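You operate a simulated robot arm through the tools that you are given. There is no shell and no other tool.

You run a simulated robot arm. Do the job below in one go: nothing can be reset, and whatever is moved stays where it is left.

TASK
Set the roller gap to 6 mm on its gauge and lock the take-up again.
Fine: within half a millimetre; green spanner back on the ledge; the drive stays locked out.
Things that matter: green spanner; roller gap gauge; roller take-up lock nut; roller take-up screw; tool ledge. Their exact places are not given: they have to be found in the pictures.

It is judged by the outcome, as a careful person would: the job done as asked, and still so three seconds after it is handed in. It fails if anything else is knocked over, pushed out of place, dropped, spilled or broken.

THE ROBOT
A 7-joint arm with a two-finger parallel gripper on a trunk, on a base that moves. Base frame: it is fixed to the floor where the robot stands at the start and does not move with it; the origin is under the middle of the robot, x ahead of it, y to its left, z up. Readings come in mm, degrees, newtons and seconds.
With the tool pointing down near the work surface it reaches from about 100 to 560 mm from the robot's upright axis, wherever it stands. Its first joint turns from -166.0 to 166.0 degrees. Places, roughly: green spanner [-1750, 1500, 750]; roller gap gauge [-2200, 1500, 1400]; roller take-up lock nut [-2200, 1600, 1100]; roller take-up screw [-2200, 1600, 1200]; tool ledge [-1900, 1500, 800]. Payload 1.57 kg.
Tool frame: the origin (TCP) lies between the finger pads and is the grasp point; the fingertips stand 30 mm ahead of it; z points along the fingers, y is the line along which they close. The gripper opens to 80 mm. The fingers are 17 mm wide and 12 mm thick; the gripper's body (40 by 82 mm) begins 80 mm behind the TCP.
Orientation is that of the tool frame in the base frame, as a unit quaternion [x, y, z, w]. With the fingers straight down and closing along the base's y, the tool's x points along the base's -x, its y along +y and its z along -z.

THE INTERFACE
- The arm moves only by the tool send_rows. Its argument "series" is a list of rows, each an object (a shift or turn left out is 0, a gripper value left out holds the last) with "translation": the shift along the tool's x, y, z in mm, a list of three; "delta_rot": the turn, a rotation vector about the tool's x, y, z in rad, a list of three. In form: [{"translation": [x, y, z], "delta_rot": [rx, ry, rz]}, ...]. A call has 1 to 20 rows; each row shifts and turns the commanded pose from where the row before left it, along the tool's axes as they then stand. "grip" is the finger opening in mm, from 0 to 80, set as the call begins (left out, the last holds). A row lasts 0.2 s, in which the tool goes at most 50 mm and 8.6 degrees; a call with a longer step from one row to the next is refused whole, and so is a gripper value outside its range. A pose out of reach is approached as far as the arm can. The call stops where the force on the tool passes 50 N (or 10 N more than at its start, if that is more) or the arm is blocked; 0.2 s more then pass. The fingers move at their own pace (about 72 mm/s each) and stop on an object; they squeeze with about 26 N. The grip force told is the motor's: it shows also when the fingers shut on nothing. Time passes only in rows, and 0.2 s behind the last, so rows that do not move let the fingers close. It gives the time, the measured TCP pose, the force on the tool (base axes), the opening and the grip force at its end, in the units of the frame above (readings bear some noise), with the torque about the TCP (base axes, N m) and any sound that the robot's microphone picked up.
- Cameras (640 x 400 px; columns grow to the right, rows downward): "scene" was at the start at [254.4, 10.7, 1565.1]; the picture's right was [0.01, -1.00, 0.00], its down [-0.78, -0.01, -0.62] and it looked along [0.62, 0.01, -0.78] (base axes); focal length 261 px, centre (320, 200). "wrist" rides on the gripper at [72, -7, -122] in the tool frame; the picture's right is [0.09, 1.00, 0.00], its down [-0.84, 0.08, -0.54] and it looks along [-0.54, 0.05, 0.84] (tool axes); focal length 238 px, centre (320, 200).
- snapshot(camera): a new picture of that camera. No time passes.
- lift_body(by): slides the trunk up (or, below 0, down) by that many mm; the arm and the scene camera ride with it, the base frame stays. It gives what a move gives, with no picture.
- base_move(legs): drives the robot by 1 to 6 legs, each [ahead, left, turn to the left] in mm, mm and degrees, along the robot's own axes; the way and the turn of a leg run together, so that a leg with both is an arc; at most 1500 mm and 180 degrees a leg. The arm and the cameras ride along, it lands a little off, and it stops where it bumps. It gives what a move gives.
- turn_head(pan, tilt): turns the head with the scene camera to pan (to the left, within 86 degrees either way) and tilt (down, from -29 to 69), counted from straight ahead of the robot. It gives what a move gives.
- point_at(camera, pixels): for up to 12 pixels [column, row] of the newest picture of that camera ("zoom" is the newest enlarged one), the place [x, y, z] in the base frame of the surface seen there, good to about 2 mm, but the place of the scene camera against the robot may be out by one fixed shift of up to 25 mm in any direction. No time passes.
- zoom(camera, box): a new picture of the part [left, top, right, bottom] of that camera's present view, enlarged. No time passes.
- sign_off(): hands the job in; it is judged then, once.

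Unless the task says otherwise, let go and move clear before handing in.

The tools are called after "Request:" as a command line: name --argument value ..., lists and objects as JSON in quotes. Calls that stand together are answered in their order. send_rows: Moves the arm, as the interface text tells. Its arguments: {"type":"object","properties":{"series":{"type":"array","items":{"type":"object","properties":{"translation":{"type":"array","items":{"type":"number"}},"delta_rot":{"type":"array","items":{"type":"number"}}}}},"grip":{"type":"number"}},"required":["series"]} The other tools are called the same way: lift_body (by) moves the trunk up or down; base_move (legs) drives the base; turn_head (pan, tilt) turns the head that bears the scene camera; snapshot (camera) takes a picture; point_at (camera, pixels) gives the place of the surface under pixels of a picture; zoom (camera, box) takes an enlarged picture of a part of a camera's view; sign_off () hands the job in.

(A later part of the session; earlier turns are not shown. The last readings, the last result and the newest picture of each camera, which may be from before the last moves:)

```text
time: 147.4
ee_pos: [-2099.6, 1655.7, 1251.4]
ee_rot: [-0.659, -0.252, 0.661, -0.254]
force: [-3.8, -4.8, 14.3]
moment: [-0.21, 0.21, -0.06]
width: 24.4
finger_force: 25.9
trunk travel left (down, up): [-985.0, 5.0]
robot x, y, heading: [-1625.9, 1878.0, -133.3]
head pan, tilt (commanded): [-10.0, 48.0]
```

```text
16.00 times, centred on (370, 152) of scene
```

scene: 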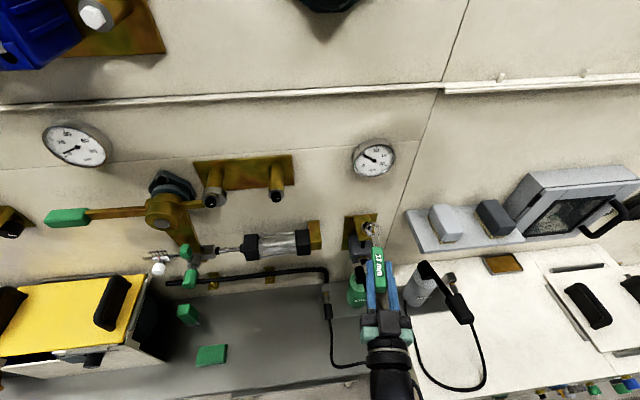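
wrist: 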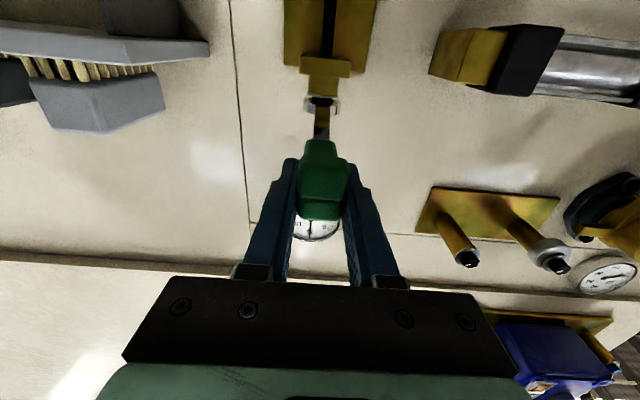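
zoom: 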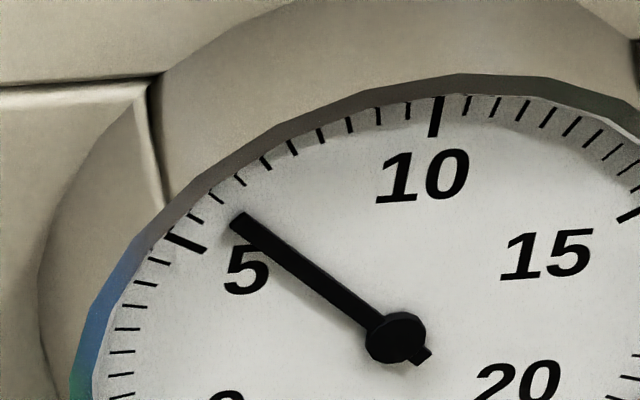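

Reading ≈ 5.93. One more small nudge of ~1.2° to centre it on 6.

Request:
send_rows --series '[{"translation": [0, -2.6, 0.03], "delta_rot": [-0.021, 0, 0]}, {"translation": [0, 0, 0]}, {"translation": [0, 0, 0]}]'

Request:
zoom --camera "scene" --box '[352, 140, 388, 164]'

```text
time: 148.2
ee_pos: [-2101.5, 1659.8, 1250.5]
ee_rot: [-0.656, -0.258, 0.659, -0.261]
force: [-2.4, -3.8, 15.5]
moment: [-0.14, 0.17, -0.12]
width: 24.5
finger_force: 25.9
trunk travel left (down, up): [-985.0, 5.0]
robot x, y, heading: [-1633.7, 1884.7, -133.3]
head pan, tilt (commanded): [-10.0, 48.0]
```

```text
16.00 times, centred on (370, 152) of scene
```

zoom: 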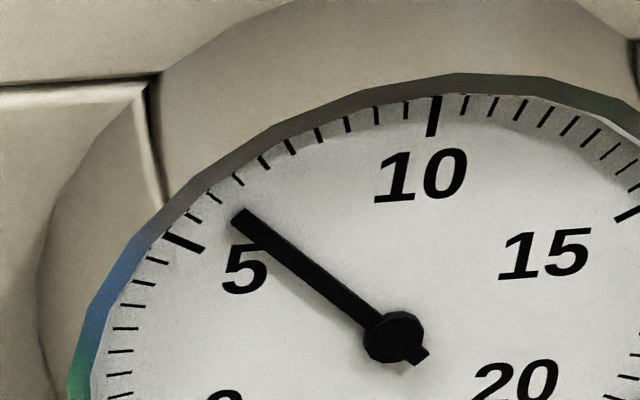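

Reading ≈ 6.05 mm. Lifting the spanner off and retreating, then checking from the level view.

Request:
send_rows --series '[{"translation": [-3, 0, 0]}, {"translation": [-5, 0, 0]}, {"translation": [-7, 0, 0]}, {"translation": [-8, 0, 0]}, {"translation": [-5, 0, 0]}, {"translation": [0, 10, -15]}, {"translation": [0, 15, -20]}, {"translation": [0, 15, -20]}, {"translation": [0, 15, -20]}, {"translation": [0, 15, -20]}, {"translation": [0, 15, 0]}, {"translation": [0, 15, 0]}, {"translation": [0, 15, 0]}, {"translation": [0, 15, 0]}, {"translation": [0, 0, 0]}]'

Request:
lift_body --by -260

Request:
turn_head --pan -20 --tilt 20

Request:
snapshot --camera "scene"

Request:
zoom --camera "scene" --box '[305, 158, 363, 217]'

```text
time: 151.4
ee_pos: [-1945.4, 1629.5, 1276.3]
ee_rot: [0.658, 0.258, -0.658, 0.259]
force: [0.5, 0.1, -0.6]
moment: [0.03, -0.02, 0.01]
width: 24.5
finger_force: 26.2
trunk travel left (down, up): [-985.0, 5.0]
robot x, y, heading: [-1633.1, 1882.8, -133.2]
head pan, tilt (commanded): [-10.0, 48.0]
```

```text
time: 154.1
ee_pos: [-1944.0, 1629.0, 1016.2]
ee_rot: [0.658, 0.258, -0.657, 0.261]
force: [0.7, -0.9, -1.4]
moment: [0.0, -0.02, -0.01]
width: 24.7
finger_force: 26.1
trunk travel left (down, up): [-725.0, 265.0]
robot x, y, heading: [-1632.3, 1883.5, -133.5]
head pan, tilt (commanded): [-10.0, 48.0]
```

```text
time: 155.0
ee_pos: [-1943.5, 1628.5, 1018.5]
ee_rot: [0.659, 0.257, -0.658, 0.259]
force: [-0.6, -0.4, -1.1]
moment: [0.03, -0.01, 0.01]
width: 24.6
finger_force: 25.9
trunk travel left (down, up): [-725.0, 265.0]
robot x, y, heading: [-1633.4, 1881.1, -133.5]
head pan, tilt (commanded): [-20.0, 20.0]
```

```text
taken
```

scene: 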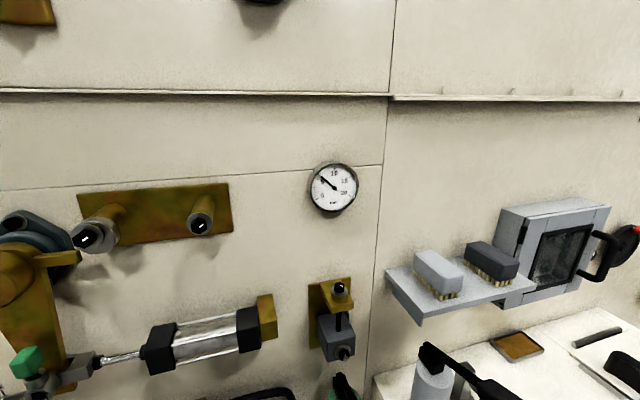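

```text
6.78 times, centred on (334, 188) of scene
```

zoom: 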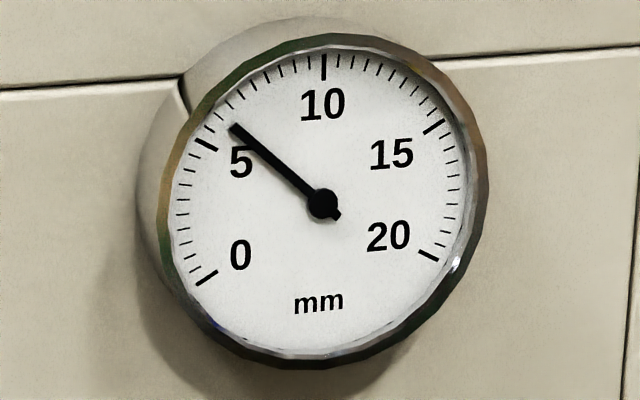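

Request:
zoom --camera "scene" --box '[312, 166, 352, 194]'

```text
14.29 times, centred on (332, 180) of scene
```

zoom: 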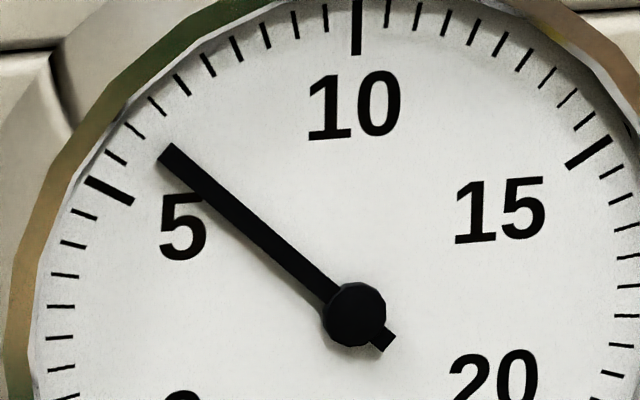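

The level view confirms ≈ 6.05 mm (needle just past the 6 tick at (134,130)). Now to put the spanner on the ledge for re-gripping: moving left and down.

Request:
send_rows --series '[{"translation": [10, 16, 0]}, {"translation": [15, 16, 0]}, {"translation": [15, 16, 0]}, {"translation": [15, 16, 5]}, {"translation": [15, 15, 5]}, {"translation": [15, 0, 5]}, {"translation": [5, 0, 2]}, {"translation": [0, 0, 0]}]'

Request:
lift_body --by -85

Request:
turn_head --pan 0 --tilt 58

Request:
snapshot --camera "scene"

```text
time: 156.8
ee_pos: [-1900.2, 1560.3, 926.9]
ee_rot: [0.659, 0.257, -0.658, 0.259]
force: [0.3, 0.2, -0.8]
moment: [0.0, -0.01, 0.01]
width: 24.6
finger_force: 25.5
trunk travel left (down, up): [-725.0, 265.0]
robot x, y, heading: [-1633.0, 1881.7, -133.3]
head pan, tilt (commanded): [-20.0, 20.0]
```

```text
time: 158.0
ee_pos: [-1899.4, 1560.6, 842.1]
ee_rot: [0.658, 0.259, -0.657, 0.261]
force: [-0.7, -0.1, -1.0]
moment: [0.01, -0.04, 0.0]
width: 24.4
finger_force: 26.1
trunk travel left (down, up): [-640.0, 350.0]
robot x, y, heading: [-1632.7, 1881.9, -133.5]
head pan, tilt (commanded): [-20.0, 20.0]
```

```text
time: 159.1
ee_pos: [-1900.0, 1560.7, 842.7]
ee_rot: [0.659, 0.257, -0.658, 0.259]
force: [0.3, 0.3, -1.0]
moment: [0.02, -0.03, -0.02]
width: 24.3
finger_force: 25.8
trunk travel left (down, up): [-640.0, 350.0]
robot x, y, heading: [-1629.6, 1882.9, -133.2]
head pan, tilt (commanded): [0.0, 58.0]
```

```text
taken
```

scene: 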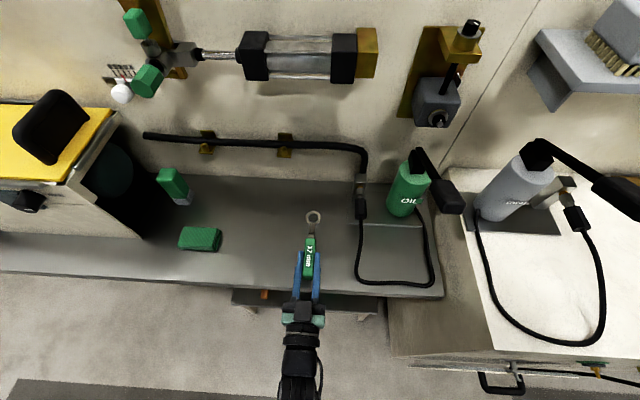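

Over the free ledge spot. Lowering the last ~16 mm until contact.

Request:
send_rows --series '[{"translation": [5, 0, 0]}, {"translation": [5, 0, 0]}, {"translation": [3, 0, 0]}, {"translation": [1.5, 0, 0]}, {"translation": [1, 0, 0]}, {"translation": [0, 0, 0]}]'

```text
time: 160.5
ee_pos: [-1901.1, 1559.4, 828.7]
ee_rot: [-0.655, -0.256, 0.661, -0.261]
force: [1.9, 1.6, 17.9]
moment: [0.4, -0.4, 0.02]
width: 24.4
finger_force: 25.3
trunk travel left (down, up): [-640.0, 350.0]
robot x, y, heading: [-1632.5, 1875.7, -133.1]
head pan, tilt (commanded): [0.0, 58.0]
```

Touchdown (18 N). I'll ease up 1.5 mm and release.

Request:
send_rows --series '[{"translation": [-1.5, 0, 0]}, {"translation": [0, 0, 0]}]'

Request:
send_rows --series '[{"translation": [0, 0, 0]}, {"translation": [0, 0, 0]}, {"translation": [0, 0, 0]}]' --grip 56

Request:
zoom --camera "scene" --box '[260, 190, 370, 330]'

```text
time: 161.1
ee_pos: [-1900.8, 1559.4, 830.8]
ee_rot: [-0.657, -0.257, 0.659, -0.26]
force: [-3.0, -4.6, 14.5]
moment: [0.18, -0.2, -0.02]
width: 24.5
finger_force: 26.2
trunk travel left (down, up): [-640.0, 350.0]
robot x, y, heading: [-1631.9, 1881.4, -133.1]
head pan, tilt (commanded): [0.0, 58.0]
```

```text
time: 161.9
ee_pos: [-1900.7, 1561.2, 828.1]
ee_rot: [0.658, 0.258, -0.657, 0.26]
force: [-0.6, -0.2, -0.9]
moment: [0.01, 0.01, 0.01]
width: 56.4
finger_force: 0.0
trunk travel left (down, up): [-640.0, 350.0]
robot x, y, heading: [-1632.8, 1882.5, -133.2]
head pan, tilt (commanded): [0.0, 58.0]
```

```text
2.86 times, centred on (315, 260) of scene
```

zoom: 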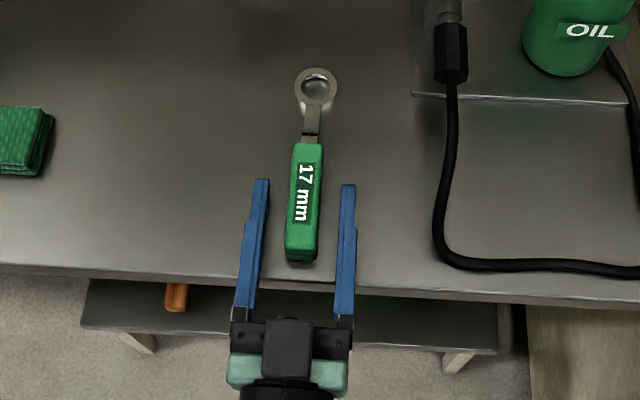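

Spanner rests on the ledge. Raising the trunk to its normal height and pitching the gripper to point down.

Request:
lift_body --by 185

Request:
send_rows --series '[{"translation": [0, 0, 0], "delta_rot": [0, 0.131, 0]}, {"translation": [0, 0, 0], "delta_rot": [0, 0.131, 0]}, {"translation": [0, 0, 0], "delta_rot": [0, 0.131, 0]}, {"translation": [0, 0, 0], "delta_rot": [0, 0.131, 0]}, {"translation": [0, 0, 0], "delta_rot": [0, 0.131, 0]}, {"translation": [0, 0, 0], "delta_rot": [0, 0.131, 0]}, {"translation": [0, 0, 0], "delta_rot": [0, 0.131, 0]}, {"translation": [0, 0, 0], "delta_rot": [0, 0.131, 0]}, {"translation": [0, 0, 0], "delta_rot": [0, 0.131, 0]}, {"translation": [0, 0, 0], "delta_rot": [0, 0.131, 0]}, {"translation": [0, 0, 0], "delta_rot": [0, 0.131, 0]}, {"translation": [0, 0, 0], "delta_rot": [0, 0.13, 0]}, {"translation": [0, 0, 0]}]'

Request:
snapshot --camera "wrist"

```text
time: 163.9
ee_pos: [-1901.3, 1561.1, 1013.2]
ee_rot: [0.658, 0.258, -0.658, 0.261]
force: [0.0, 0.1, -0.7]
moment: [-0.02, -0.02, -0.01]
width: 56.0
finger_force: 0.2
trunk travel left (down, up): [-825.0, 165.0]
robot x, y, heading: [-1630.8, 1879.5, -133.3]
head pan, tilt (commanded): [0.0, 58.0]
```

```text
time: 166.7
ee_pos: [-1899.2, 1559.4, 1012.3]
ee_rot: [0.931, 0.366, 0.001, 0.001]
force: [0.2, 0.2, -0.2]
moment: [-0.02, 0.03, 0.03]
width: 56.3
finger_force: 0.1
trunk travel left (down, up): [-825.0, 165.0]
robot x, y, heading: [-1629.5, 1879.8, -133.3]
head pan, tilt (commanded): [0.0, 58.0]
```

```text
taken
```

wrist: 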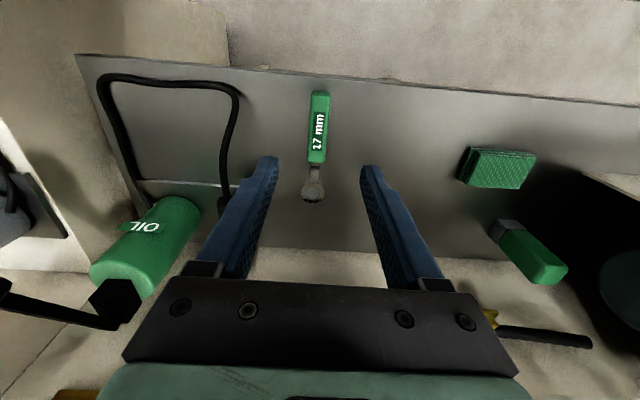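

Request:
send_rows --series '[{"translation": [0, 0, 25]}, {"translation": [0, 0, 30]}, {"translation": [0, 0, 25]}, {"translation": [0, 0, 0]}]'

Request:
zoom --camera "wrist" --box '[260, 80, 380, 260]'

```text
time: 167.7
ee_pos: [-1902.3, 1557.7, 931.8]
ee_rot: [0.931, 0.365, 0.0, 0.001]
force: [-0.4, 0.1, 0.9]
moment: [0.02, 0.03, 0.0]
width: 56.0
finger_force: 0.0
trunk travel left (down, up): [-825.0, 165.0]
robot x, y, heading: [-1630.9, 1879.7, -133.3]
head pan, tilt (commanded): [0.0, 58.0]
```

```text
2.22 times, centred on (320, 170) of wrist
```

zoom: 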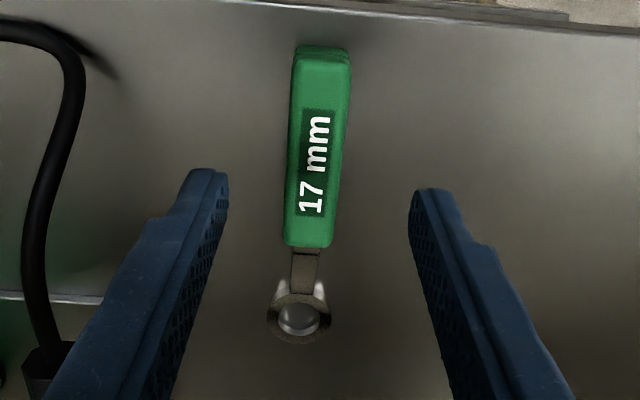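

Request:
point_at --camera "zoom" --pixels '[[322, 52], [321, 66], [319, 90], [313, 165], [308, 235], [305, 252], [271, 318], [327, 315], [298, 338], [299, 297], [290, 165], [340, 165]]'

Request:
point_at --camera "zoom" --pixels '[[322, 52], [321, 66], [319, 90], [313, 165], [308, 235], [305, 252], [271, 318], [327, 315], [298, 338], [299, 297], [292, 190], [336, 190]]'

```text
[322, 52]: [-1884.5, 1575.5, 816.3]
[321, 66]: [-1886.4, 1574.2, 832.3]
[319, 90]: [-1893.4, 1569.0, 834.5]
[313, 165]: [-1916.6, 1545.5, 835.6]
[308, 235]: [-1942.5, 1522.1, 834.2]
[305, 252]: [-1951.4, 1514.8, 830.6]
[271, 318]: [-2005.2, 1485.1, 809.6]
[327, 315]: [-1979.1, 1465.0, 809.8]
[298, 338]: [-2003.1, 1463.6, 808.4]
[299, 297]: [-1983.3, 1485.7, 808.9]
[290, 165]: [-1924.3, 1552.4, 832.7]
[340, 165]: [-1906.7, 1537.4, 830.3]
```

```text
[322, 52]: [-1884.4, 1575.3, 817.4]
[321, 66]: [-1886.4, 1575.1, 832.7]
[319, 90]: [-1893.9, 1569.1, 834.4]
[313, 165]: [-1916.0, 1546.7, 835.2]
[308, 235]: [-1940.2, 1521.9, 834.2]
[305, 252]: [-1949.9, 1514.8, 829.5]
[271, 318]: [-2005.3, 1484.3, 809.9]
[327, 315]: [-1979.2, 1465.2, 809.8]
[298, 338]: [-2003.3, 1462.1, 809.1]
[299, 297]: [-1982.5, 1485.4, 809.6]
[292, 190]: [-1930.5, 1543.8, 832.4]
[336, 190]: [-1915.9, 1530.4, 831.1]
```

Handle axis and centre measured; aligning (15.8 mm forward) and descending to grip.

Request:
send_rows --series '[{"translation": [-8, -0.4, 10]}, {"translation": [-7.8, -0.3, 15]}, {"translation": [0, 0, 20]}, {"translation": [0, 0, 20]}, {"translation": [0, 0, 18]}, {"translation": [0, 0, 10]}, {"translation": [0, 0, 4]}, {"translation": [0, 0, 0]}]'

Request:
snapshot --camera "wrist"

```text
time: 169.5
ee_pos: [-1913.5, 1550.7, 835.5]
ee_rot: [0.931, 0.365, 0.001, 0.001]
force: [-0.9, 0.6, 0.1]
moment: [0.01, 0.03, 0.02]
width: 56.2
finger_force: 0.1
trunk travel left (down, up): [-825.0, 165.0]
robot x, y, heading: [-1631.4, 1879.5, -133.2]
head pan, tilt (commanded): [0.0, 58.0]
```

```text
taken
```

wrist: 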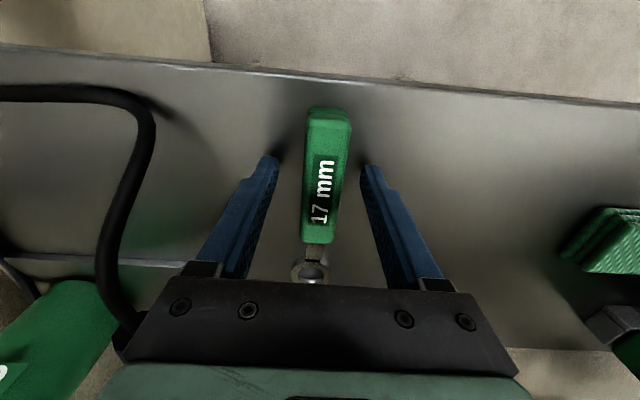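

Centred on the handle. Closing and lifting.

Request:
send_rows --series '[{"translation": [0, 0, 0]}, {"translation": [0, 0, 0]}, {"translation": [0, 0, 0]}, {"translation": [0, 0, 0]}]' --grip 0

Request:
send_rows --series '[{"translation": [0, 0, -5]}, {"translation": [0, 0, -15]}, {"translation": [0, 0, -25]}, {"translation": [0, 0, -30]}, {"translation": [0, 0, -30]}, {"translation": [5, 0, -30]}, {"translation": [5, 0, -30]}, {"translation": [0, 0, -15]}, {"translation": [0, 0, 0]}]'

Request:
snapshot --camera "wrist"

```text
time: 170.5
ee_pos: [-1913.9, 1548.9, 836.8]
ee_rot: [0.931, 0.365, 0.001, 0.002]
force: [-0.5, -0.1, -0.1]
moment: [-0.04, 0.03, 0.03]
width: 24.4
finger_force: 26.9
trunk travel left (down, up): [-825.0, 165.0]
robot x, y, heading: [-1632.0, 1878.2, -133.4]
head pan, tilt (commanded): [0.0, 58.0]
```

```text
time: 172.5
ee_pos: [-1905.2, 1559.6, 1017.2]
ee_rot: [0.931, 0.365, 0.001, 0.001]
force: [0.3, 0.2, -0.2]
moment: [0.02, -0.03, 0.01]
width: 24.2
finger_force: 26.4
trunk travel left (down, up): [-825.0, 165.0]
robot x, y, heading: [-1630.0, 1879.9, -133.2]
head pan, tilt (commanded): [0.0, 58.0]
```

```text
taken
```

wrist: 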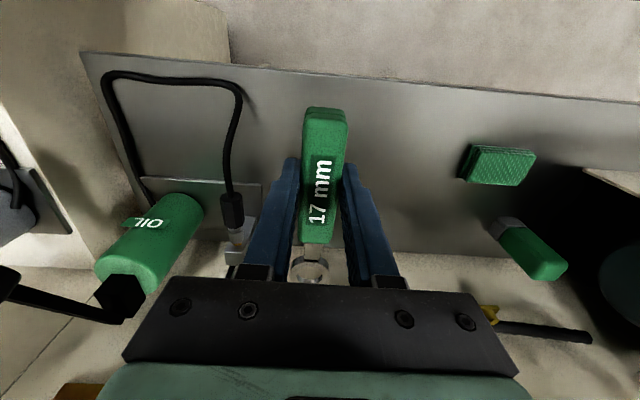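

Spanner gripped as in the first nut pass. Pitching to horizontal and then rolling so the handle points left.

Request:
send_rows --series '[{"translation": [0, 0, 0], "delta_rot": [0, -0.131, 0]}, {"translation": [0, 0, 0], "delta_rot": [0, -0.131, 0]}, {"translation": [0, 0, 0], "delta_rot": [0, -0.131, 0]}, {"translation": [0, 0, 0], "delta_rot": [0, -0.131, 0]}, {"translation": [0, 0, 0], "delta_rot": [0, -0.131, 0]}, {"translation": [0, 0, 0], "delta_rot": [0, -0.131, 0]}, {"translation": [0, 0, 0], "delta_rot": [0, -0.131, 0]}, {"translation": [0, 0, 0], "delta_rot": [0, -0.131, 0]}, {"translation": [0, 0, 0], "delta_rot": [0, -0.131, 0]}, {"translation": [0, 0, 0], "delta_rot": [0, -0.131, 0]}, {"translation": [0, 0, 0], "delta_rot": [0, -0.131, 0]}, {"translation": [0, 0, 0], "delta_rot": [0, -0.13, 0]}, {"translation": [0, 0, 0]}]'

Request:
send_rows --series '[{"translation": [-20, 0, 0]}, {"translation": [-25, 0, 0]}, {"translation": [-25, 0, 0]}, {"translation": [-25, 0, 0]}, {"translation": [0, 0, 0], "delta_rot": [0, 0, 0.131]}, {"translation": [0, 0, 0], "delta_rot": [0, 0, 0.131]}, {"translation": [0, 0, 0], "delta_rot": [0, 0, 0.131]}, {"translation": [0, 0, 0], "delta_rot": [0, 0, 0.131]}, {"translation": [0, 0, 0], "delta_rot": [0, 0, 0.131]}, {"translation": [0, 0, 0], "delta_rot": [0, 0, 0.131]}, {"translation": [0, 0, 0], "delta_rot": [0, 0, 0.131]}, {"translation": [0, 0, 0], "delta_rot": [0, 0, 0.131]}, {"translation": [0, 0, 0], "delta_rot": [0, 0, 0.131]}, {"translation": [0, 0, 0], "delta_rot": [0, 0, 0.131]}, {"translation": [0, 0, 0], "delta_rot": [0, 0, 0.131]}, {"translation": [0, 0, 0], "delta_rot": [0, 0, 0.13]}, {"translation": [0, 0, 0]}]'

Request:
turn_head --pan -15 --tilt 45

Request:
snapshot --camera "scene"

```text
time: 175.3
ee_pos: [-1905.8, 1557.5, 1015.4]
ee_rot: [-0.658, -0.258, 0.658, -0.26]
force: [-0.3, -0.4, -0.9]
moment: [0.01, -0.02, 0.0]
width: 24.4
finger_force: 25.8
trunk travel left (down, up): [-825.0, 165.0]
robot x, y, heading: [-1634.5, 1883.6, -133.4]
head pan, tilt (commanded): [0.0, 58.0]
```

```text
time: 178.9
ee_pos: [-1906.4, 1556.7, 1111.6]
ee_rot: [0.648, -0.284, -0.28, 0.649]
force: [0.4, 0.0, -0.8]
moment: [0.01, -0.01, -0.04]
width: 24.3
finger_force: 25.7
trunk travel left (down, up): [-825.0, 165.0]
robot x, y, heading: [-1631.3, 1880.8, -133.3]
head pan, tilt (commanded): [0.0, 58.0]
```

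```text
time: 179.7
ee_pos: [-1907.0, 1557.3, 1111.6]
ee_rot: [0.647, -0.284, -0.281, 0.649]
force: [0.4, -0.1, -1.1]
moment: [0.01, -0.04, -0.01]
width: 24.0
finger_force: 26.0
trunk travel left (down, up): [-825.0, 165.0]
robot x, y, heading: [-1629.3, 1879.6, -133.5]
head pan, tilt (commanded): [-15.0, 45.0]
```

```text
taken
```

scene: 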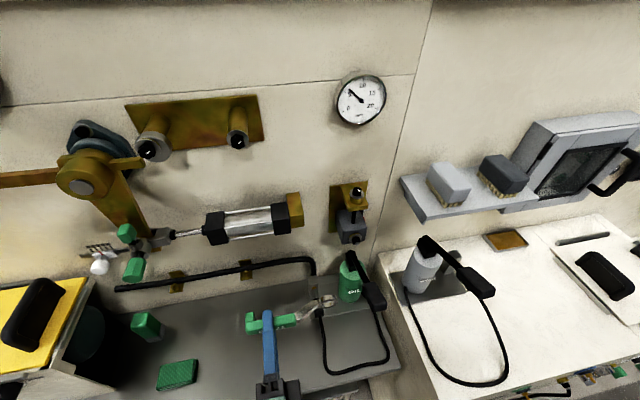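

Now measuring the nut's stud (block may have shifted with the adjustment) and the ring in the same camera.

Request:
zoom --camera "scene" --box '[342, 229, 366, 247]'

```text
16.00 times, centred on (354, 238) of scene
```

zoom: 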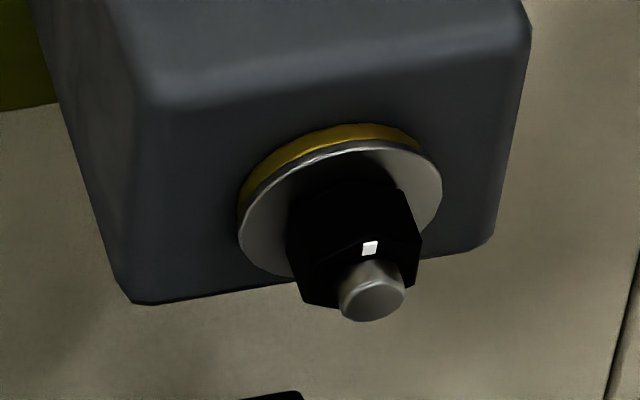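

Request:
point_at --camera "zoom" --pixels '[[372, 300], [350, 304], [395, 293], [372, 312], [372, 288], [370, 300], [374, 298], [315, 290], [415, 255], [300, 200], [245, 225], [370, 248]]'

Request:
point_at --camera "zoom" --pixels '[[372, 300], [350, 304], [395, 293], [372, 312], [372, 288], [370, 300], [374, 298], [315, 290], [415, 255], [300, 200], [430, 190], [370, 248]]'

Request:
zoom --camera "scene" --box '[292, 280, 348, 322]'

```text
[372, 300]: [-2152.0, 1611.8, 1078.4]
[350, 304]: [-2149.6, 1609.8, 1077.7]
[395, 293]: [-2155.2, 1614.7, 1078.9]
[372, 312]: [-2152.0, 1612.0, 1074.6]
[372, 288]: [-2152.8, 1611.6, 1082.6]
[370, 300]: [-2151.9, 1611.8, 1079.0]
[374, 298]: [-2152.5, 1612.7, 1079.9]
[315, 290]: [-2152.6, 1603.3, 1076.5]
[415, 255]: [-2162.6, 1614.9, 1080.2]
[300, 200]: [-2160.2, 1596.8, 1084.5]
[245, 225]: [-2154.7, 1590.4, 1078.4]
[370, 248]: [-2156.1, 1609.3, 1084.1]
```

```text
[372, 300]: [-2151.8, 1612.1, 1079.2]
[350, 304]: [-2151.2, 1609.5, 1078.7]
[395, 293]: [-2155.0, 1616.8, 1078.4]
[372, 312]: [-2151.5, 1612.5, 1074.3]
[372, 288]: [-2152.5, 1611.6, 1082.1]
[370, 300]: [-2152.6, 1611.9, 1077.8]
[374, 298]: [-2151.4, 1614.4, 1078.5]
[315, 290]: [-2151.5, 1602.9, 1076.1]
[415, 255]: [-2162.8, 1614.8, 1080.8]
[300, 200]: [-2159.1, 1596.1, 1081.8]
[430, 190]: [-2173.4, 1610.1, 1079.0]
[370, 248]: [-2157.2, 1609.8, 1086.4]
```

```text
9.52 times, centred on (320, 301) of scene
```

zoom: 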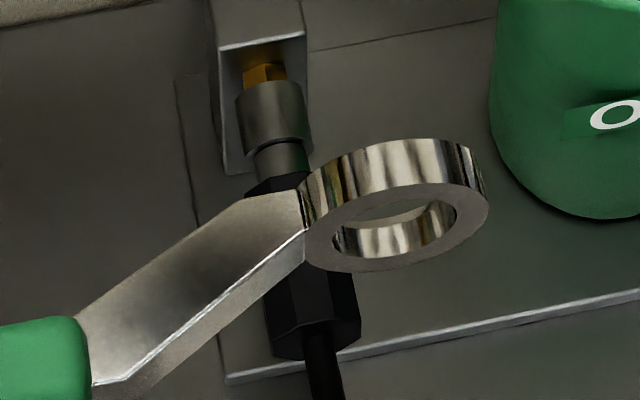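

Request:
point_at --camera "zoom" --pixels '[[317, 243], [474, 208], [390, 266], [405, 188], [335, 220], [450, 240], [345, 260], [450, 190]]'

Request:
point_at --camera "zoom" --pixels '[[317, 243], [474, 208], [390, 266], [405, 188], [335, 220], [450, 240], [345, 260], [450, 190]]'

```text
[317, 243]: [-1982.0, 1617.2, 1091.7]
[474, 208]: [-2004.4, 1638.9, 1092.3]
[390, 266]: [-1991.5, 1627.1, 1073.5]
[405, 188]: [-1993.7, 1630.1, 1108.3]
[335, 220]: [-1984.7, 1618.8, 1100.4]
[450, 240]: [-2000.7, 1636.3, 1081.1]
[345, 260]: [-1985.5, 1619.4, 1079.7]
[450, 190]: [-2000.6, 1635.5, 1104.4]
```

```text
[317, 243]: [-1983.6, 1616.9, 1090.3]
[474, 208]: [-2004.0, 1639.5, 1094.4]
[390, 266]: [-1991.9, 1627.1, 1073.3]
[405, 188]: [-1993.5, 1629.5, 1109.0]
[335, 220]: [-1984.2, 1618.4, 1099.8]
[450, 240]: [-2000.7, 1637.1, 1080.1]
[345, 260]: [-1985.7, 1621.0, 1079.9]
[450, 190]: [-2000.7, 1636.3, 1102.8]
```

The block rose ~4.5 mm with the adjustment. The ring must go 98 mm right and ~13 mm down overall; I'll first go to the point in front of the stud, 15 mm high.

Request:
send_rows --series '[{"translation": [-12.2, 0.3, 12.7]}, {"translation": [-12.2, 0.3, 12.7]}, {"translation": [-12.2, 0.3, 12.7]}, {"translation": [-12.2, 0.3, 12.7]}, {"translation": [-12.2, 0.3, 12.7]}, {"translation": [-12.2, 0.3, 12.7]}, {"translation": [-12.2, 0.3, 12.7]}, {"translation": [-12.4, 0.2, 12.7]}, {"translation": [0, -7, 0]}, {"translation": [0, -8, 0]}, {"translation": [0, 0, 0]}]'

Request:
zoom --camera "scene" --box '[338, 230, 382, 263]'

```text
time: 182.1
ee_pos: [-2048.8, 1560.5, 1097.8]
ee_rot: [0.647, -0.284, -0.281, 0.65]
force: [0.6, 0.2, -0.6]
moment: [0.03, -0.03, 0.0]
width: 24.1
finger_force: 25.7
trunk travel left (down, up): [-825.0, 165.0]
robot x, y, heading: [-1634.1, 1881.4, -133.1]
head pan, tilt (commanded): [-15.0, 45.0]
```

```text
12.12 times, centred on (360, 246) of scene
```

zoom: 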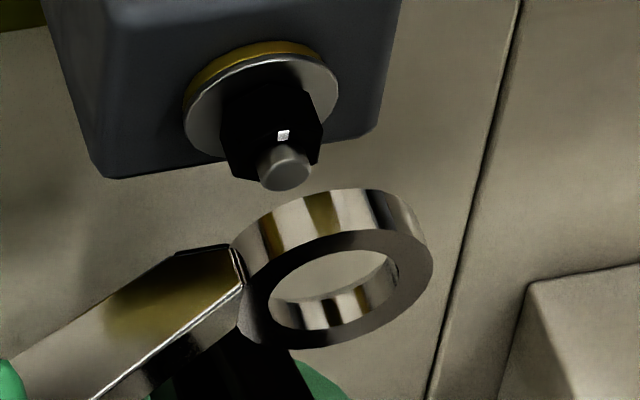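

Request:
point_at --camera "zoom" --pixels '[[255, 305], [418, 265], [320, 340], [350, 243], [265, 270], [405, 310], [286, 177], [275, 180], [298, 174], [286, 186], [285, 168], [255, 325]]'

Request:
point_at --camera "zoom" --pixels '[[255, 305], [418, 265], [320, 340], [350, 243], [265, 270], [405, 310], [286, 177], [275, 180], [298, 174], [286, 186], [285, 168], [255, 325]]'

```text
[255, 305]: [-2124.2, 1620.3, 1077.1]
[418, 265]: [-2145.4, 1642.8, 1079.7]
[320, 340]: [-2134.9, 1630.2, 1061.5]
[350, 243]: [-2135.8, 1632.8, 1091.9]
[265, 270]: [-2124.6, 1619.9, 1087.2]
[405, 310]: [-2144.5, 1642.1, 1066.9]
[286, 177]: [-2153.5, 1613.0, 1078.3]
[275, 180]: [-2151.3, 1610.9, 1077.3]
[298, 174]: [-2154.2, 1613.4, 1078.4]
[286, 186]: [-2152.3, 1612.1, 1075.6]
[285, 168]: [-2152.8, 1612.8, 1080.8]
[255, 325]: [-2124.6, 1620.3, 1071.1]
```

```text
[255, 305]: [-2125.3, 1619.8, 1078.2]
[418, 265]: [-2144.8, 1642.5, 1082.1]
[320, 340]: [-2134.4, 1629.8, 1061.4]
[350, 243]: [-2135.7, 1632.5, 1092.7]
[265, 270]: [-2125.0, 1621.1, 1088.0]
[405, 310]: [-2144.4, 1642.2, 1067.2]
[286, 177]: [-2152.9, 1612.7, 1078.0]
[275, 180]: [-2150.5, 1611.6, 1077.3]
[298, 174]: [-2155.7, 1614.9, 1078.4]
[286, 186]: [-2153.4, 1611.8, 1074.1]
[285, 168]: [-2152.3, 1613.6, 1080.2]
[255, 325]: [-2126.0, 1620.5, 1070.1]
```

Ring vs stud: 1.2 mm too far right, height equal. I'll correct and advance 19 mm so the stud is inside the ring but not yet on the nut.

Request:
send_rows --series '[{"translation": [1.2, 0.3, 4]}, {"translation": [0, 0, 6]}, {"translation": [0, 0, 6]}, {"translation": [0, 0, 3]}, {"translation": [0, 0, 0]}]'

Request:
zoom --camera "scene" --box '[336, 225, 376, 255]'

```text
time: 183.3
ee_pos: [-2061.5, 1544.9, 1097.8]
ee_rot: [0.648, -0.284, -0.281, 0.649]
force: [0.3, -0.1, -1.6]
moment: [0.0, -0.04, 0.0]
width: 24.1
finger_force: 25.8
trunk travel left (down, up): [-825.0, 165.0]
robot x, y, heading: [-1631.9, 1883.9, -133.4]
head pan, tilt (commanded): [-15.0, 45.0]
```

```text
13.33 times, centred on (356, 240) of scene
```

zoom: 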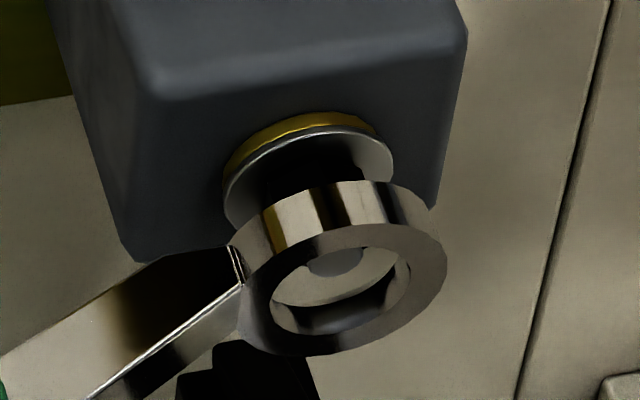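

Stud is in the ring. Rotating the handle down to about −40° around the stud before engaging the nut.

Request:
send_rows --series '[{"translation": [-0.26, -7.52, 0], "delta_rot": [0, 0, -0.07]}, {"translation": [-0.26, -7.52, 0], "delta_rot": [0, 0, -0.07]}, {"translation": [-0.26, -7.52, 0], "delta_rot": [0, 0, -0.07]}, {"translation": [-0.26, -7.52, 0], "delta_rot": [0, 0, -0.07]}, {"translation": [-0.26, -7.52, 0], "delta_rot": [0, 0, -0.07]}, {"translation": [-0.26, -7.52, 0], "delta_rot": [0, 0, -0.07]}, {"translation": [-0.26, -7.52, 0], "delta_rot": [0, 0, -0.07]}, {"translation": [-0.26, -7.52, 0], "delta_rot": [0, 0, -0.07]}, {"translation": [-0.26, -7.52, 0], "delta_rot": [0, 0, -0.07]}, {"translation": [-0.26, -7.52, 0], "delta_rot": [0, 0, -0.07]}, {"translation": [0, 0, 0]}]'

Request:
zoom --camera "scene" --box '[336, 225, 376, 255]'

Request:
snapshot --camera "wrist"

```text
time: 185.7
ee_pos: [-2078.4, 1563.5, 1030.8]
ee_rot: [0.706, -0.044, -0.487, 0.513]
force: [-0.3, 0.1, -1.2]
moment: [0.0, -0.04, 0.0]
width: 24.1
finger_force: 26.2
trunk travel left (down, up): [-825.0, 165.0]
robot x, y, heading: [-1630.2, 1882.7, -133.3]
head pan, tilt (commanded): [-15.0, 45.0]
```

```text
13.33 times, centred on (356, 240) of scene
```

zoom: 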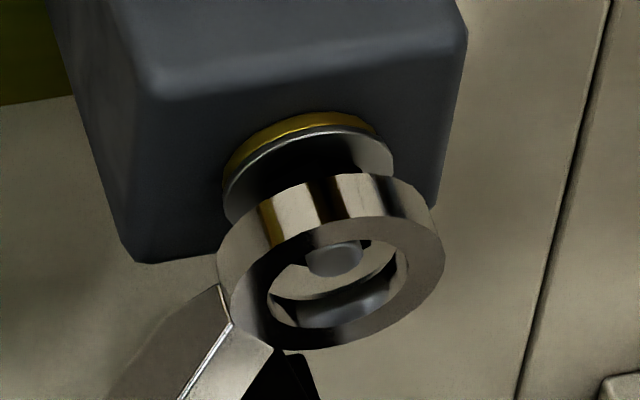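

```text
taken
```

wrist: 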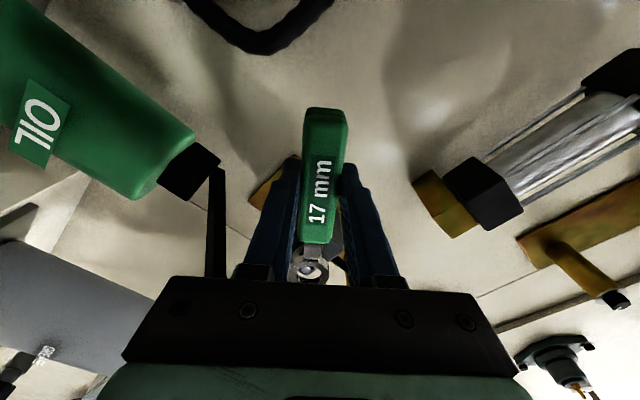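

Checking the ring's centring on the stud after this rotation.

Request:
point_at --camera "zoom" --pixels '[[240, 300], [430, 255], [310, 340], [360, 226], [250, 265], [415, 300], [334, 262], [322, 265], [346, 258], [334, 271], [334, 252], [425, 280]]'

Request:
point_at --camera "zoom" --pixels '[[240, 300], [430, 255], [310, 340], [360, 226], [250, 265], [415, 300], [334, 262], [322, 265], [346, 258], [334, 271], [334, 252], [425, 280]]'

```text
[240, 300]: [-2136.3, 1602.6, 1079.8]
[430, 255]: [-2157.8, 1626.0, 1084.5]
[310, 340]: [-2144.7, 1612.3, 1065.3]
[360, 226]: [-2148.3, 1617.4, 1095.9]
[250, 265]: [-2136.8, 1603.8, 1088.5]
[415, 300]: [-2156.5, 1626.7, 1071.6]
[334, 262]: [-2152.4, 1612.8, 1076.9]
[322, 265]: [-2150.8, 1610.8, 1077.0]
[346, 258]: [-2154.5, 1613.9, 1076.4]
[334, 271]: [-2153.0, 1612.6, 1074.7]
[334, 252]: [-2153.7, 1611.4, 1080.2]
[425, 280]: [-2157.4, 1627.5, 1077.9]
```

```text
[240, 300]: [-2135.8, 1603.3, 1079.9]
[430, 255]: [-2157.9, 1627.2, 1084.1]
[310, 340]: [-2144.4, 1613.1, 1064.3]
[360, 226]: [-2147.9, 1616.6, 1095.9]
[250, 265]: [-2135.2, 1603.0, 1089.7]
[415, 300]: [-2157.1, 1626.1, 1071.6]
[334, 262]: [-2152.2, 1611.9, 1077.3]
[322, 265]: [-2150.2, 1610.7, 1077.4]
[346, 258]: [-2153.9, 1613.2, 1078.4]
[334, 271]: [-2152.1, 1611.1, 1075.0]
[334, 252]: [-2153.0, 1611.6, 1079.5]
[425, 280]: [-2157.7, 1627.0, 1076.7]
```

After rotation the ring is off by ~2.3 mm left and 2.5 mm high. I'll correct that and push over the nut.

Request:
send_rows --series '[{"translation": [-0.15, -3.4, 0]}, {"translation": [0, 0, 2]}, {"translation": [0, 0, 2]}, {"translation": [0, 0, 2]}, {"translation": [0, 0, 2]}, {"translation": [0, 0, 1.5]}, {"translation": [0, 0, 0]}]'

Request:
zoom --camera "scene" --box '[336, 225, 376, 255]'

```text
time: 187.3
ee_pos: [-2085.5, 1560.6, 1027.4]
ee_rot: [0.706, -0.044, -0.486, 0.513]
force: [8.7, 3.2, -3.3]
moment: [-0.23, 0.19, -0.38]
width: 24.2
finger_force: 26.0
trunk travel left (down, up): [-825.0, 165.0]
robot x, y, heading: [-1635.5, 1884.1, -133.4]
head pan, tilt (commanded): [-15.0, 45.0]
```

```text
13.33 times, centred on (356, 240) of scene
```

zoom: 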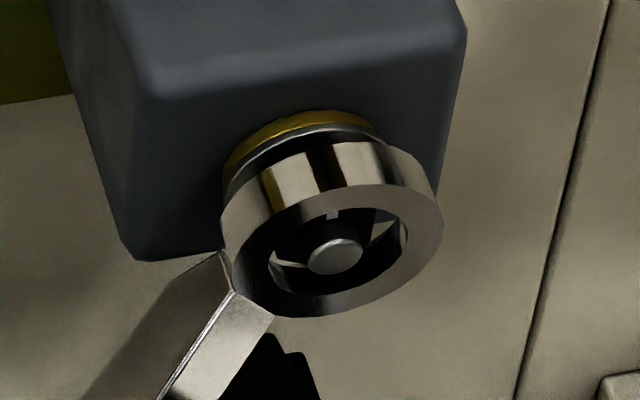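

The ring is over the nut (tick at (335,214), pointing up). Now turning clockwise to tighten, first ~23°.

Request:
send_rows --series '[{"translation": [0, 0, 1]}, {"translation": [-0.03, 5.37, 0.2], "delta_rot": [0, 0, 0.05]}, {"translation": [-0.03, 5.37, 0.2], "delta_rot": [0, 0, 0.05]}, {"translation": [-0.03, 5.37, 0], "delta_rot": [0, 0, 0.05]}, {"translation": [-0.03, 5.37, 0], "delta_rot": [0, 0, 0.05]}, {"translation": [-0.03, 5.37, 0], "delta_rot": [0, 0, 0.05]}, {"translation": [-0.03, 5.37, 0], "delta_rot": [0, 0, 0.05]}, {"translation": [-0.03, 5.37, 0], "delta_rot": [0, 0, 0.05]}, {"translation": [-0.03, 5.37, 0], "delta_rot": [0, 0, 0.05]}, {"translation": [0, 0, 0]}]'

Request:
zoom --camera "scene" --box '[336, 225, 376, 255]'

```text
time: 189.5
ee_pos: [-2071.9, 1543.6, 1066.3]
ee_rot: [0.682, -0.183, -0.375, 0.601]
force: [11.0, 14.1, -3.4]
moment: [-0.02, -0.19, -0.03]
width: 24.5
finger_force: 25.7
trunk travel left (down, up): [-825.0, 165.0]
robot x, y, heading: [-1632.5, 1884.2, -133.3]
head pan, tilt (commanded): [-15.0, 45.0]
```

```text
13.33 times, centred on (356, 240) of scene
```

zoom: 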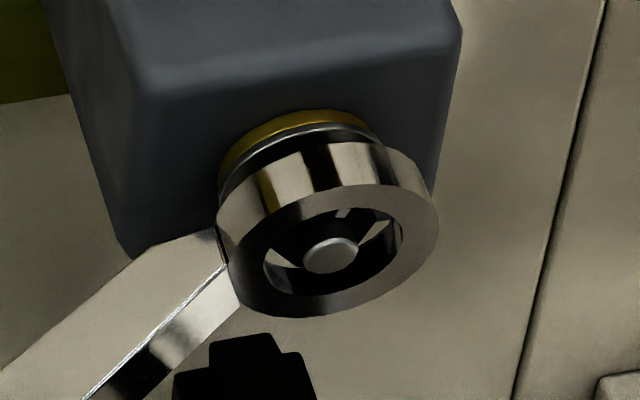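

The tick is moving clockwise ((343,213)). Continuing another ~23°, easing the axial push slightly.

Request:
send_rows --series '[{"translation": [-0.03, 5.37, -0.7], "delta_rot": [0, 0, 0.05]}, {"translation": [-0.03, 5.37, 0], "delta_rot": [0, 0, 0.05]}, {"translation": [-0.03, 5.37, 0], "delta_rot": [0, 0, 0.05]}, {"translation": [-0.03, 5.37, 0], "delta_rot": [0, 0, 0.05]}, {"translation": [-0.03, 5.37, 0], "delta_rot": [0, 0, 0.05]}, {"translation": [-0.03, 5.37, 0], "delta_rot": [0, 0, 0.05]}, {"translation": [-0.03, 5.37, 0], "delta_rot": [0, 0, 0.05]}, {"translation": [-0.03, 5.37, 0], "delta_rot": [0, 0, 0.05]}, {"translation": [0, 0, 0]}]'

Request:
zoom --camera "scene" --box '[336, 225, 376, 255]'

Request:
zoom --camera "scene" --box '[332, 68, 388, 130]'

```text
time: 191.5
ee_pos: [-2068.2, 1542.1, 1107.9]
ee_rot: [0.633, -0.316, -0.248, 0.662]
force: [-6.4, 4.9, -2.6]
moment: [0.2, -0.03, -0.25]
width: 24.5
finger_force: 25.7
trunk travel left (down, up): [-825.0, 165.0]
robot x, y, heading: [-1631.4, 1881.9, -133.3]
head pan, tilt (commanded): [-15.0, 45.0]
```

```text
13.33 times, centred on (356, 240) of scene
```

zoom: 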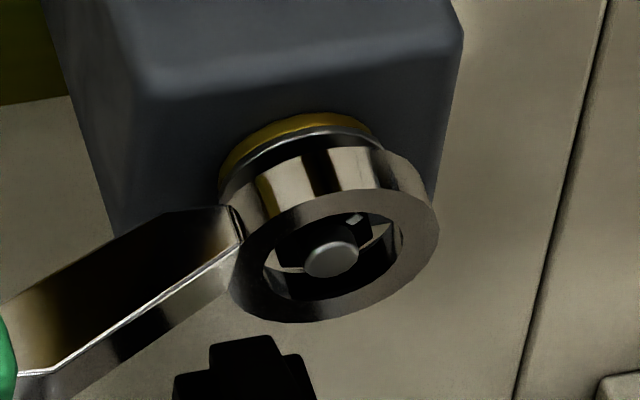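

```text
6.45 times, centred on (360, 99) of scene
```

zoom: 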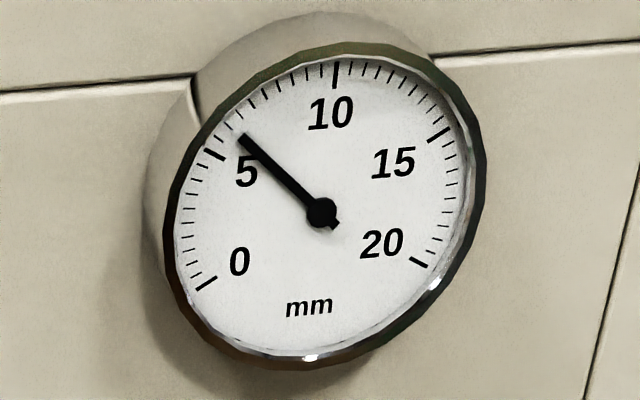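

Tick is at (355,219), nut about halfway back; gauge still ≈ 6. Continuing up to about +25°.

Request:
send_rows --series '[{"translation": [-0.03, 5.37, 0.3], "delta_rot": [0, 0, 0.05]}, {"translation": [-0.03, 5.37, 0], "delta_rot": [0, 0, 0.05]}, {"translation": [-0.03, 5.37, 0], "delta_rot": [0, 0, 0.05]}, {"translation": [-0.03, 5.37, 0], "delta_rot": [0, 0, 0.05]}, {"translation": [-0.03, 5.37, 0], "delta_rot": [0, 0, 0.05]}, {"translation": [-0.03, 5.37, 0], "delta_rot": [0, 0, 0.05]}, {"translation": [0, 0, 0]}]'

Request:
zoom --camera "scene" --box '[336, 225, 376, 255]'

Request:
snapshot --camera "scene"

```text
time: 193.1
ee_pos: [-2074.4, 1545.0, 1136.6]
ee_rot: [0.579, -0.407, -0.146, 0.692]
force: [1.2, 12.3, -4.8]
moment: [0.51, 0.04, -0.29]
width: 24.4
finger_force: 26.4
trunk travel left (down, up): [-825.0, 165.0]
robot x, y, heading: [-1633.7, 1882.2, -133.2]
head pan, tilt (commanded): [-15.0, 45.0]
```

```text
13.33 times, centred on (356, 240) of scene
```

zoom: 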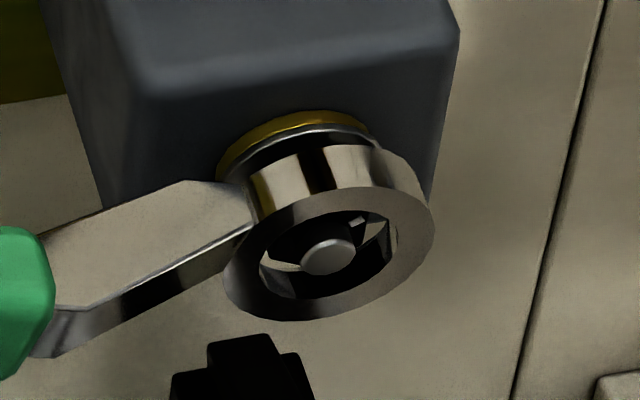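

```text
taken
```

scene: 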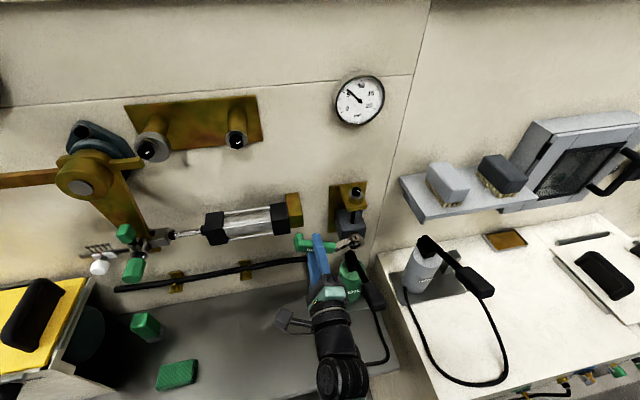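

The tick direction now matches nearly its original tight position (~5° short). Continuing slowly clockwise while watching the torque.

Request:
send_rows --series '[{"translation": [0, 3.22, 0], "delta_rot": [0, 0, 0.03]}, {"translation": [0, 3.22, 0], "delta_rot": [0, 0, 0.03]}, {"translation": [0, 3.22, 0], "delta_rot": [0, 0, 0.03]}, {"translation": [0, 0, 0]}]'

Request:
zoom --camera "scene" --box '[336, 225, 376, 255]'

```text
time: 194.1
ee_pos: [-2076.2, 1549.7, 1147.6]
ee_rot: [0.56, -0.432, -0.116, 0.698]
force: [5.0, 14.9, -5.1]
moment: [0.43, -0.16, -0.25]
width: 24.5
finger_force: 25.8
trunk travel left (down, up): [-825.0, 165.0]
robot x, y, heading: [-1631.8, 1882.6, -133.4]
head pan, tilt (commanded): [-15.0, 45.0]
```

```text
13.33 times, centred on (356, 240) of scene
```

zoom: 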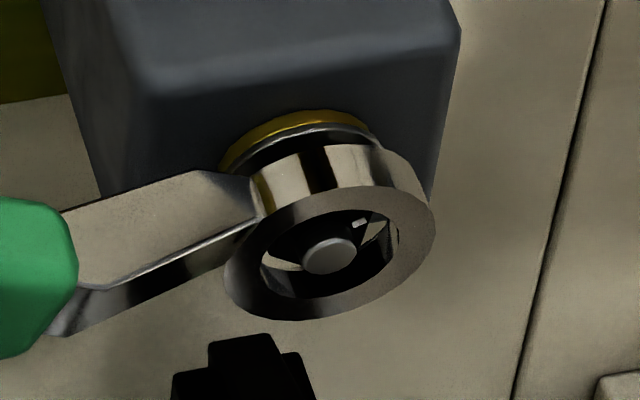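

Tick now matches the original position but resistance is still low (~0.2 Nm). I'll keep turning clockwise in small steps until it firms up.

Request:
send_rows --series '[{"translation": [0, 3.22, 0], "delta_rot": [0, 0, 0.03]}, {"translation": [0, 3.22, 0], "delta_rot": [0, 0, 0.03]}, {"translation": [0, 3.22, 0], "delta_rot": [0, 0, 0.03]}, {"translation": [0, 3.22, 0], "delta_rot": [0, 0, 0.03]}, {"translation": [0, 0, 0]}]'

Request:
zoom --camera "scene" --box '[336, 225, 376, 255]'

```text
time: 195.3
ee_pos: [-2080.0, 1551.0, 1153.3]
ee_rot: [0.537, -0.466, -0.071, 0.7]
force: [12.0, 7.4, -21.7]
moment: [0.57, 0.25, 0.16]
width: 25.2
finger_force: 25.9
trunk travel left (down, up): [-825.0, 165.0]
robot x, y, heading: [-1633.3, 1881.5, -133.1]
head pan, tilt (commanded): [-15.0, 45.0]
```

```text
13.33 times, centred on (356, 240) of scene
```

zoom: 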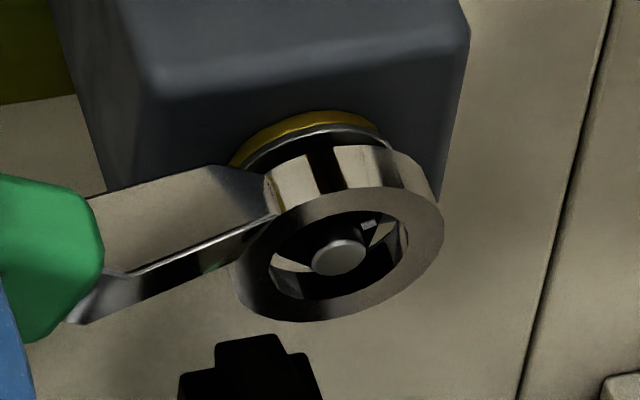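

Resistance has jumped to ~2.6 Nm with the tick at its original tight angle: the nut is seating. I'll add a little more torque.

Request:
send_rows --series '[{"translation": [0, 3.22, 0], "delta_rot": [0, 0, 0.025]}, {"translation": [0, 3.22, 0], "delta_rot": [0, 0, 0.025]}, {"translation": [0, 0, 0]}, {"translation": [0, 0, 0]}]'

Request:
zoom --camera "scene" --box '[336, 225, 376, 255]'

Request:
zoom --camera "scene" --box '[332, 68, 388, 130]'

```text
time: 196.3
ee_pos: [-2079.2, 1551.3, 1153.3]
ee_rot: [0.53, -0.48, -0.052, 0.697]
force: [23.9, 1.0, -29.7]
moment: [0.4, 0.28, 0.3]
width: 26.4
finger_force: 26.0
trunk travel left (down, up): [-825.0, 165.0]
robot x, y, heading: [-1632.1, 1880.4, -133.1]
head pan, tilt (commanded): [-15.0, 45.0]
```

```text
13.33 times, centred on (356, 240) of scene
```

zoom: 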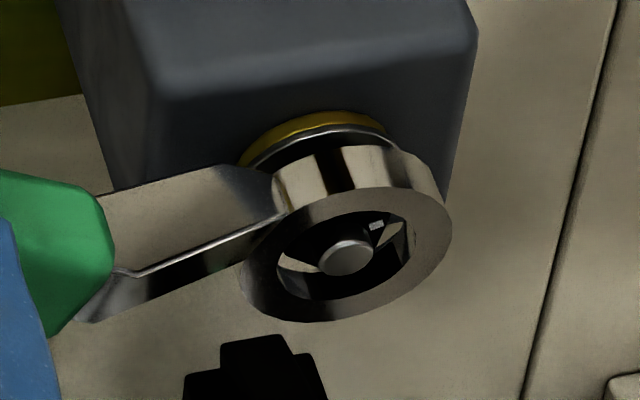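

```text
6.45 times, centred on (360, 99) of scene
```

zoom: 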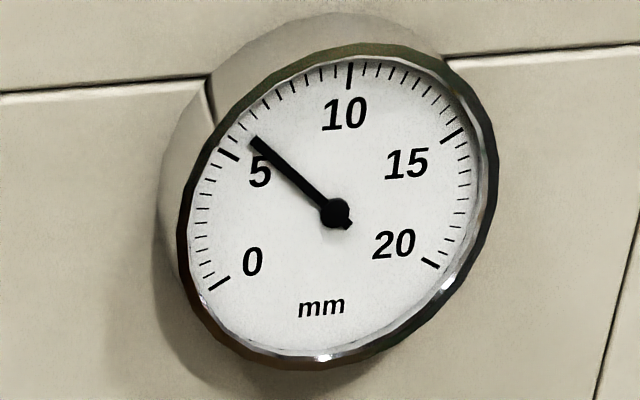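

The nut no longer moves at ~4 Nm: it is tight, and the gauge still reads ~6. I'll relax the load without turning the nut back.

Request:
send_rows --series '[{"translation": [0, -4, 0], "delta_rot": [0, 0, -0.03]}, {"translation": [0, -4, 0], "delta_rot": [0, 0, -0.03]}, {"translation": [0, 0, 0]}]'

```text
time: 197.1
ee_pos: [-2078.6, 1550.8, 1153.3]
ee_rot: [0.54, -0.462, -0.076, 0.7]
force: [15.5, 2.2, -18.5]
moment: [0.45, 0.17, 0.37]
width: 25.3
finger_force: 26.0
trunk travel left (down, up): [-825.0, 165.0]
robot x, y, heading: [-1628.8, 1878.5, -133.2]
head pan, tilt (commanded): [-15.0, 45.0]
```

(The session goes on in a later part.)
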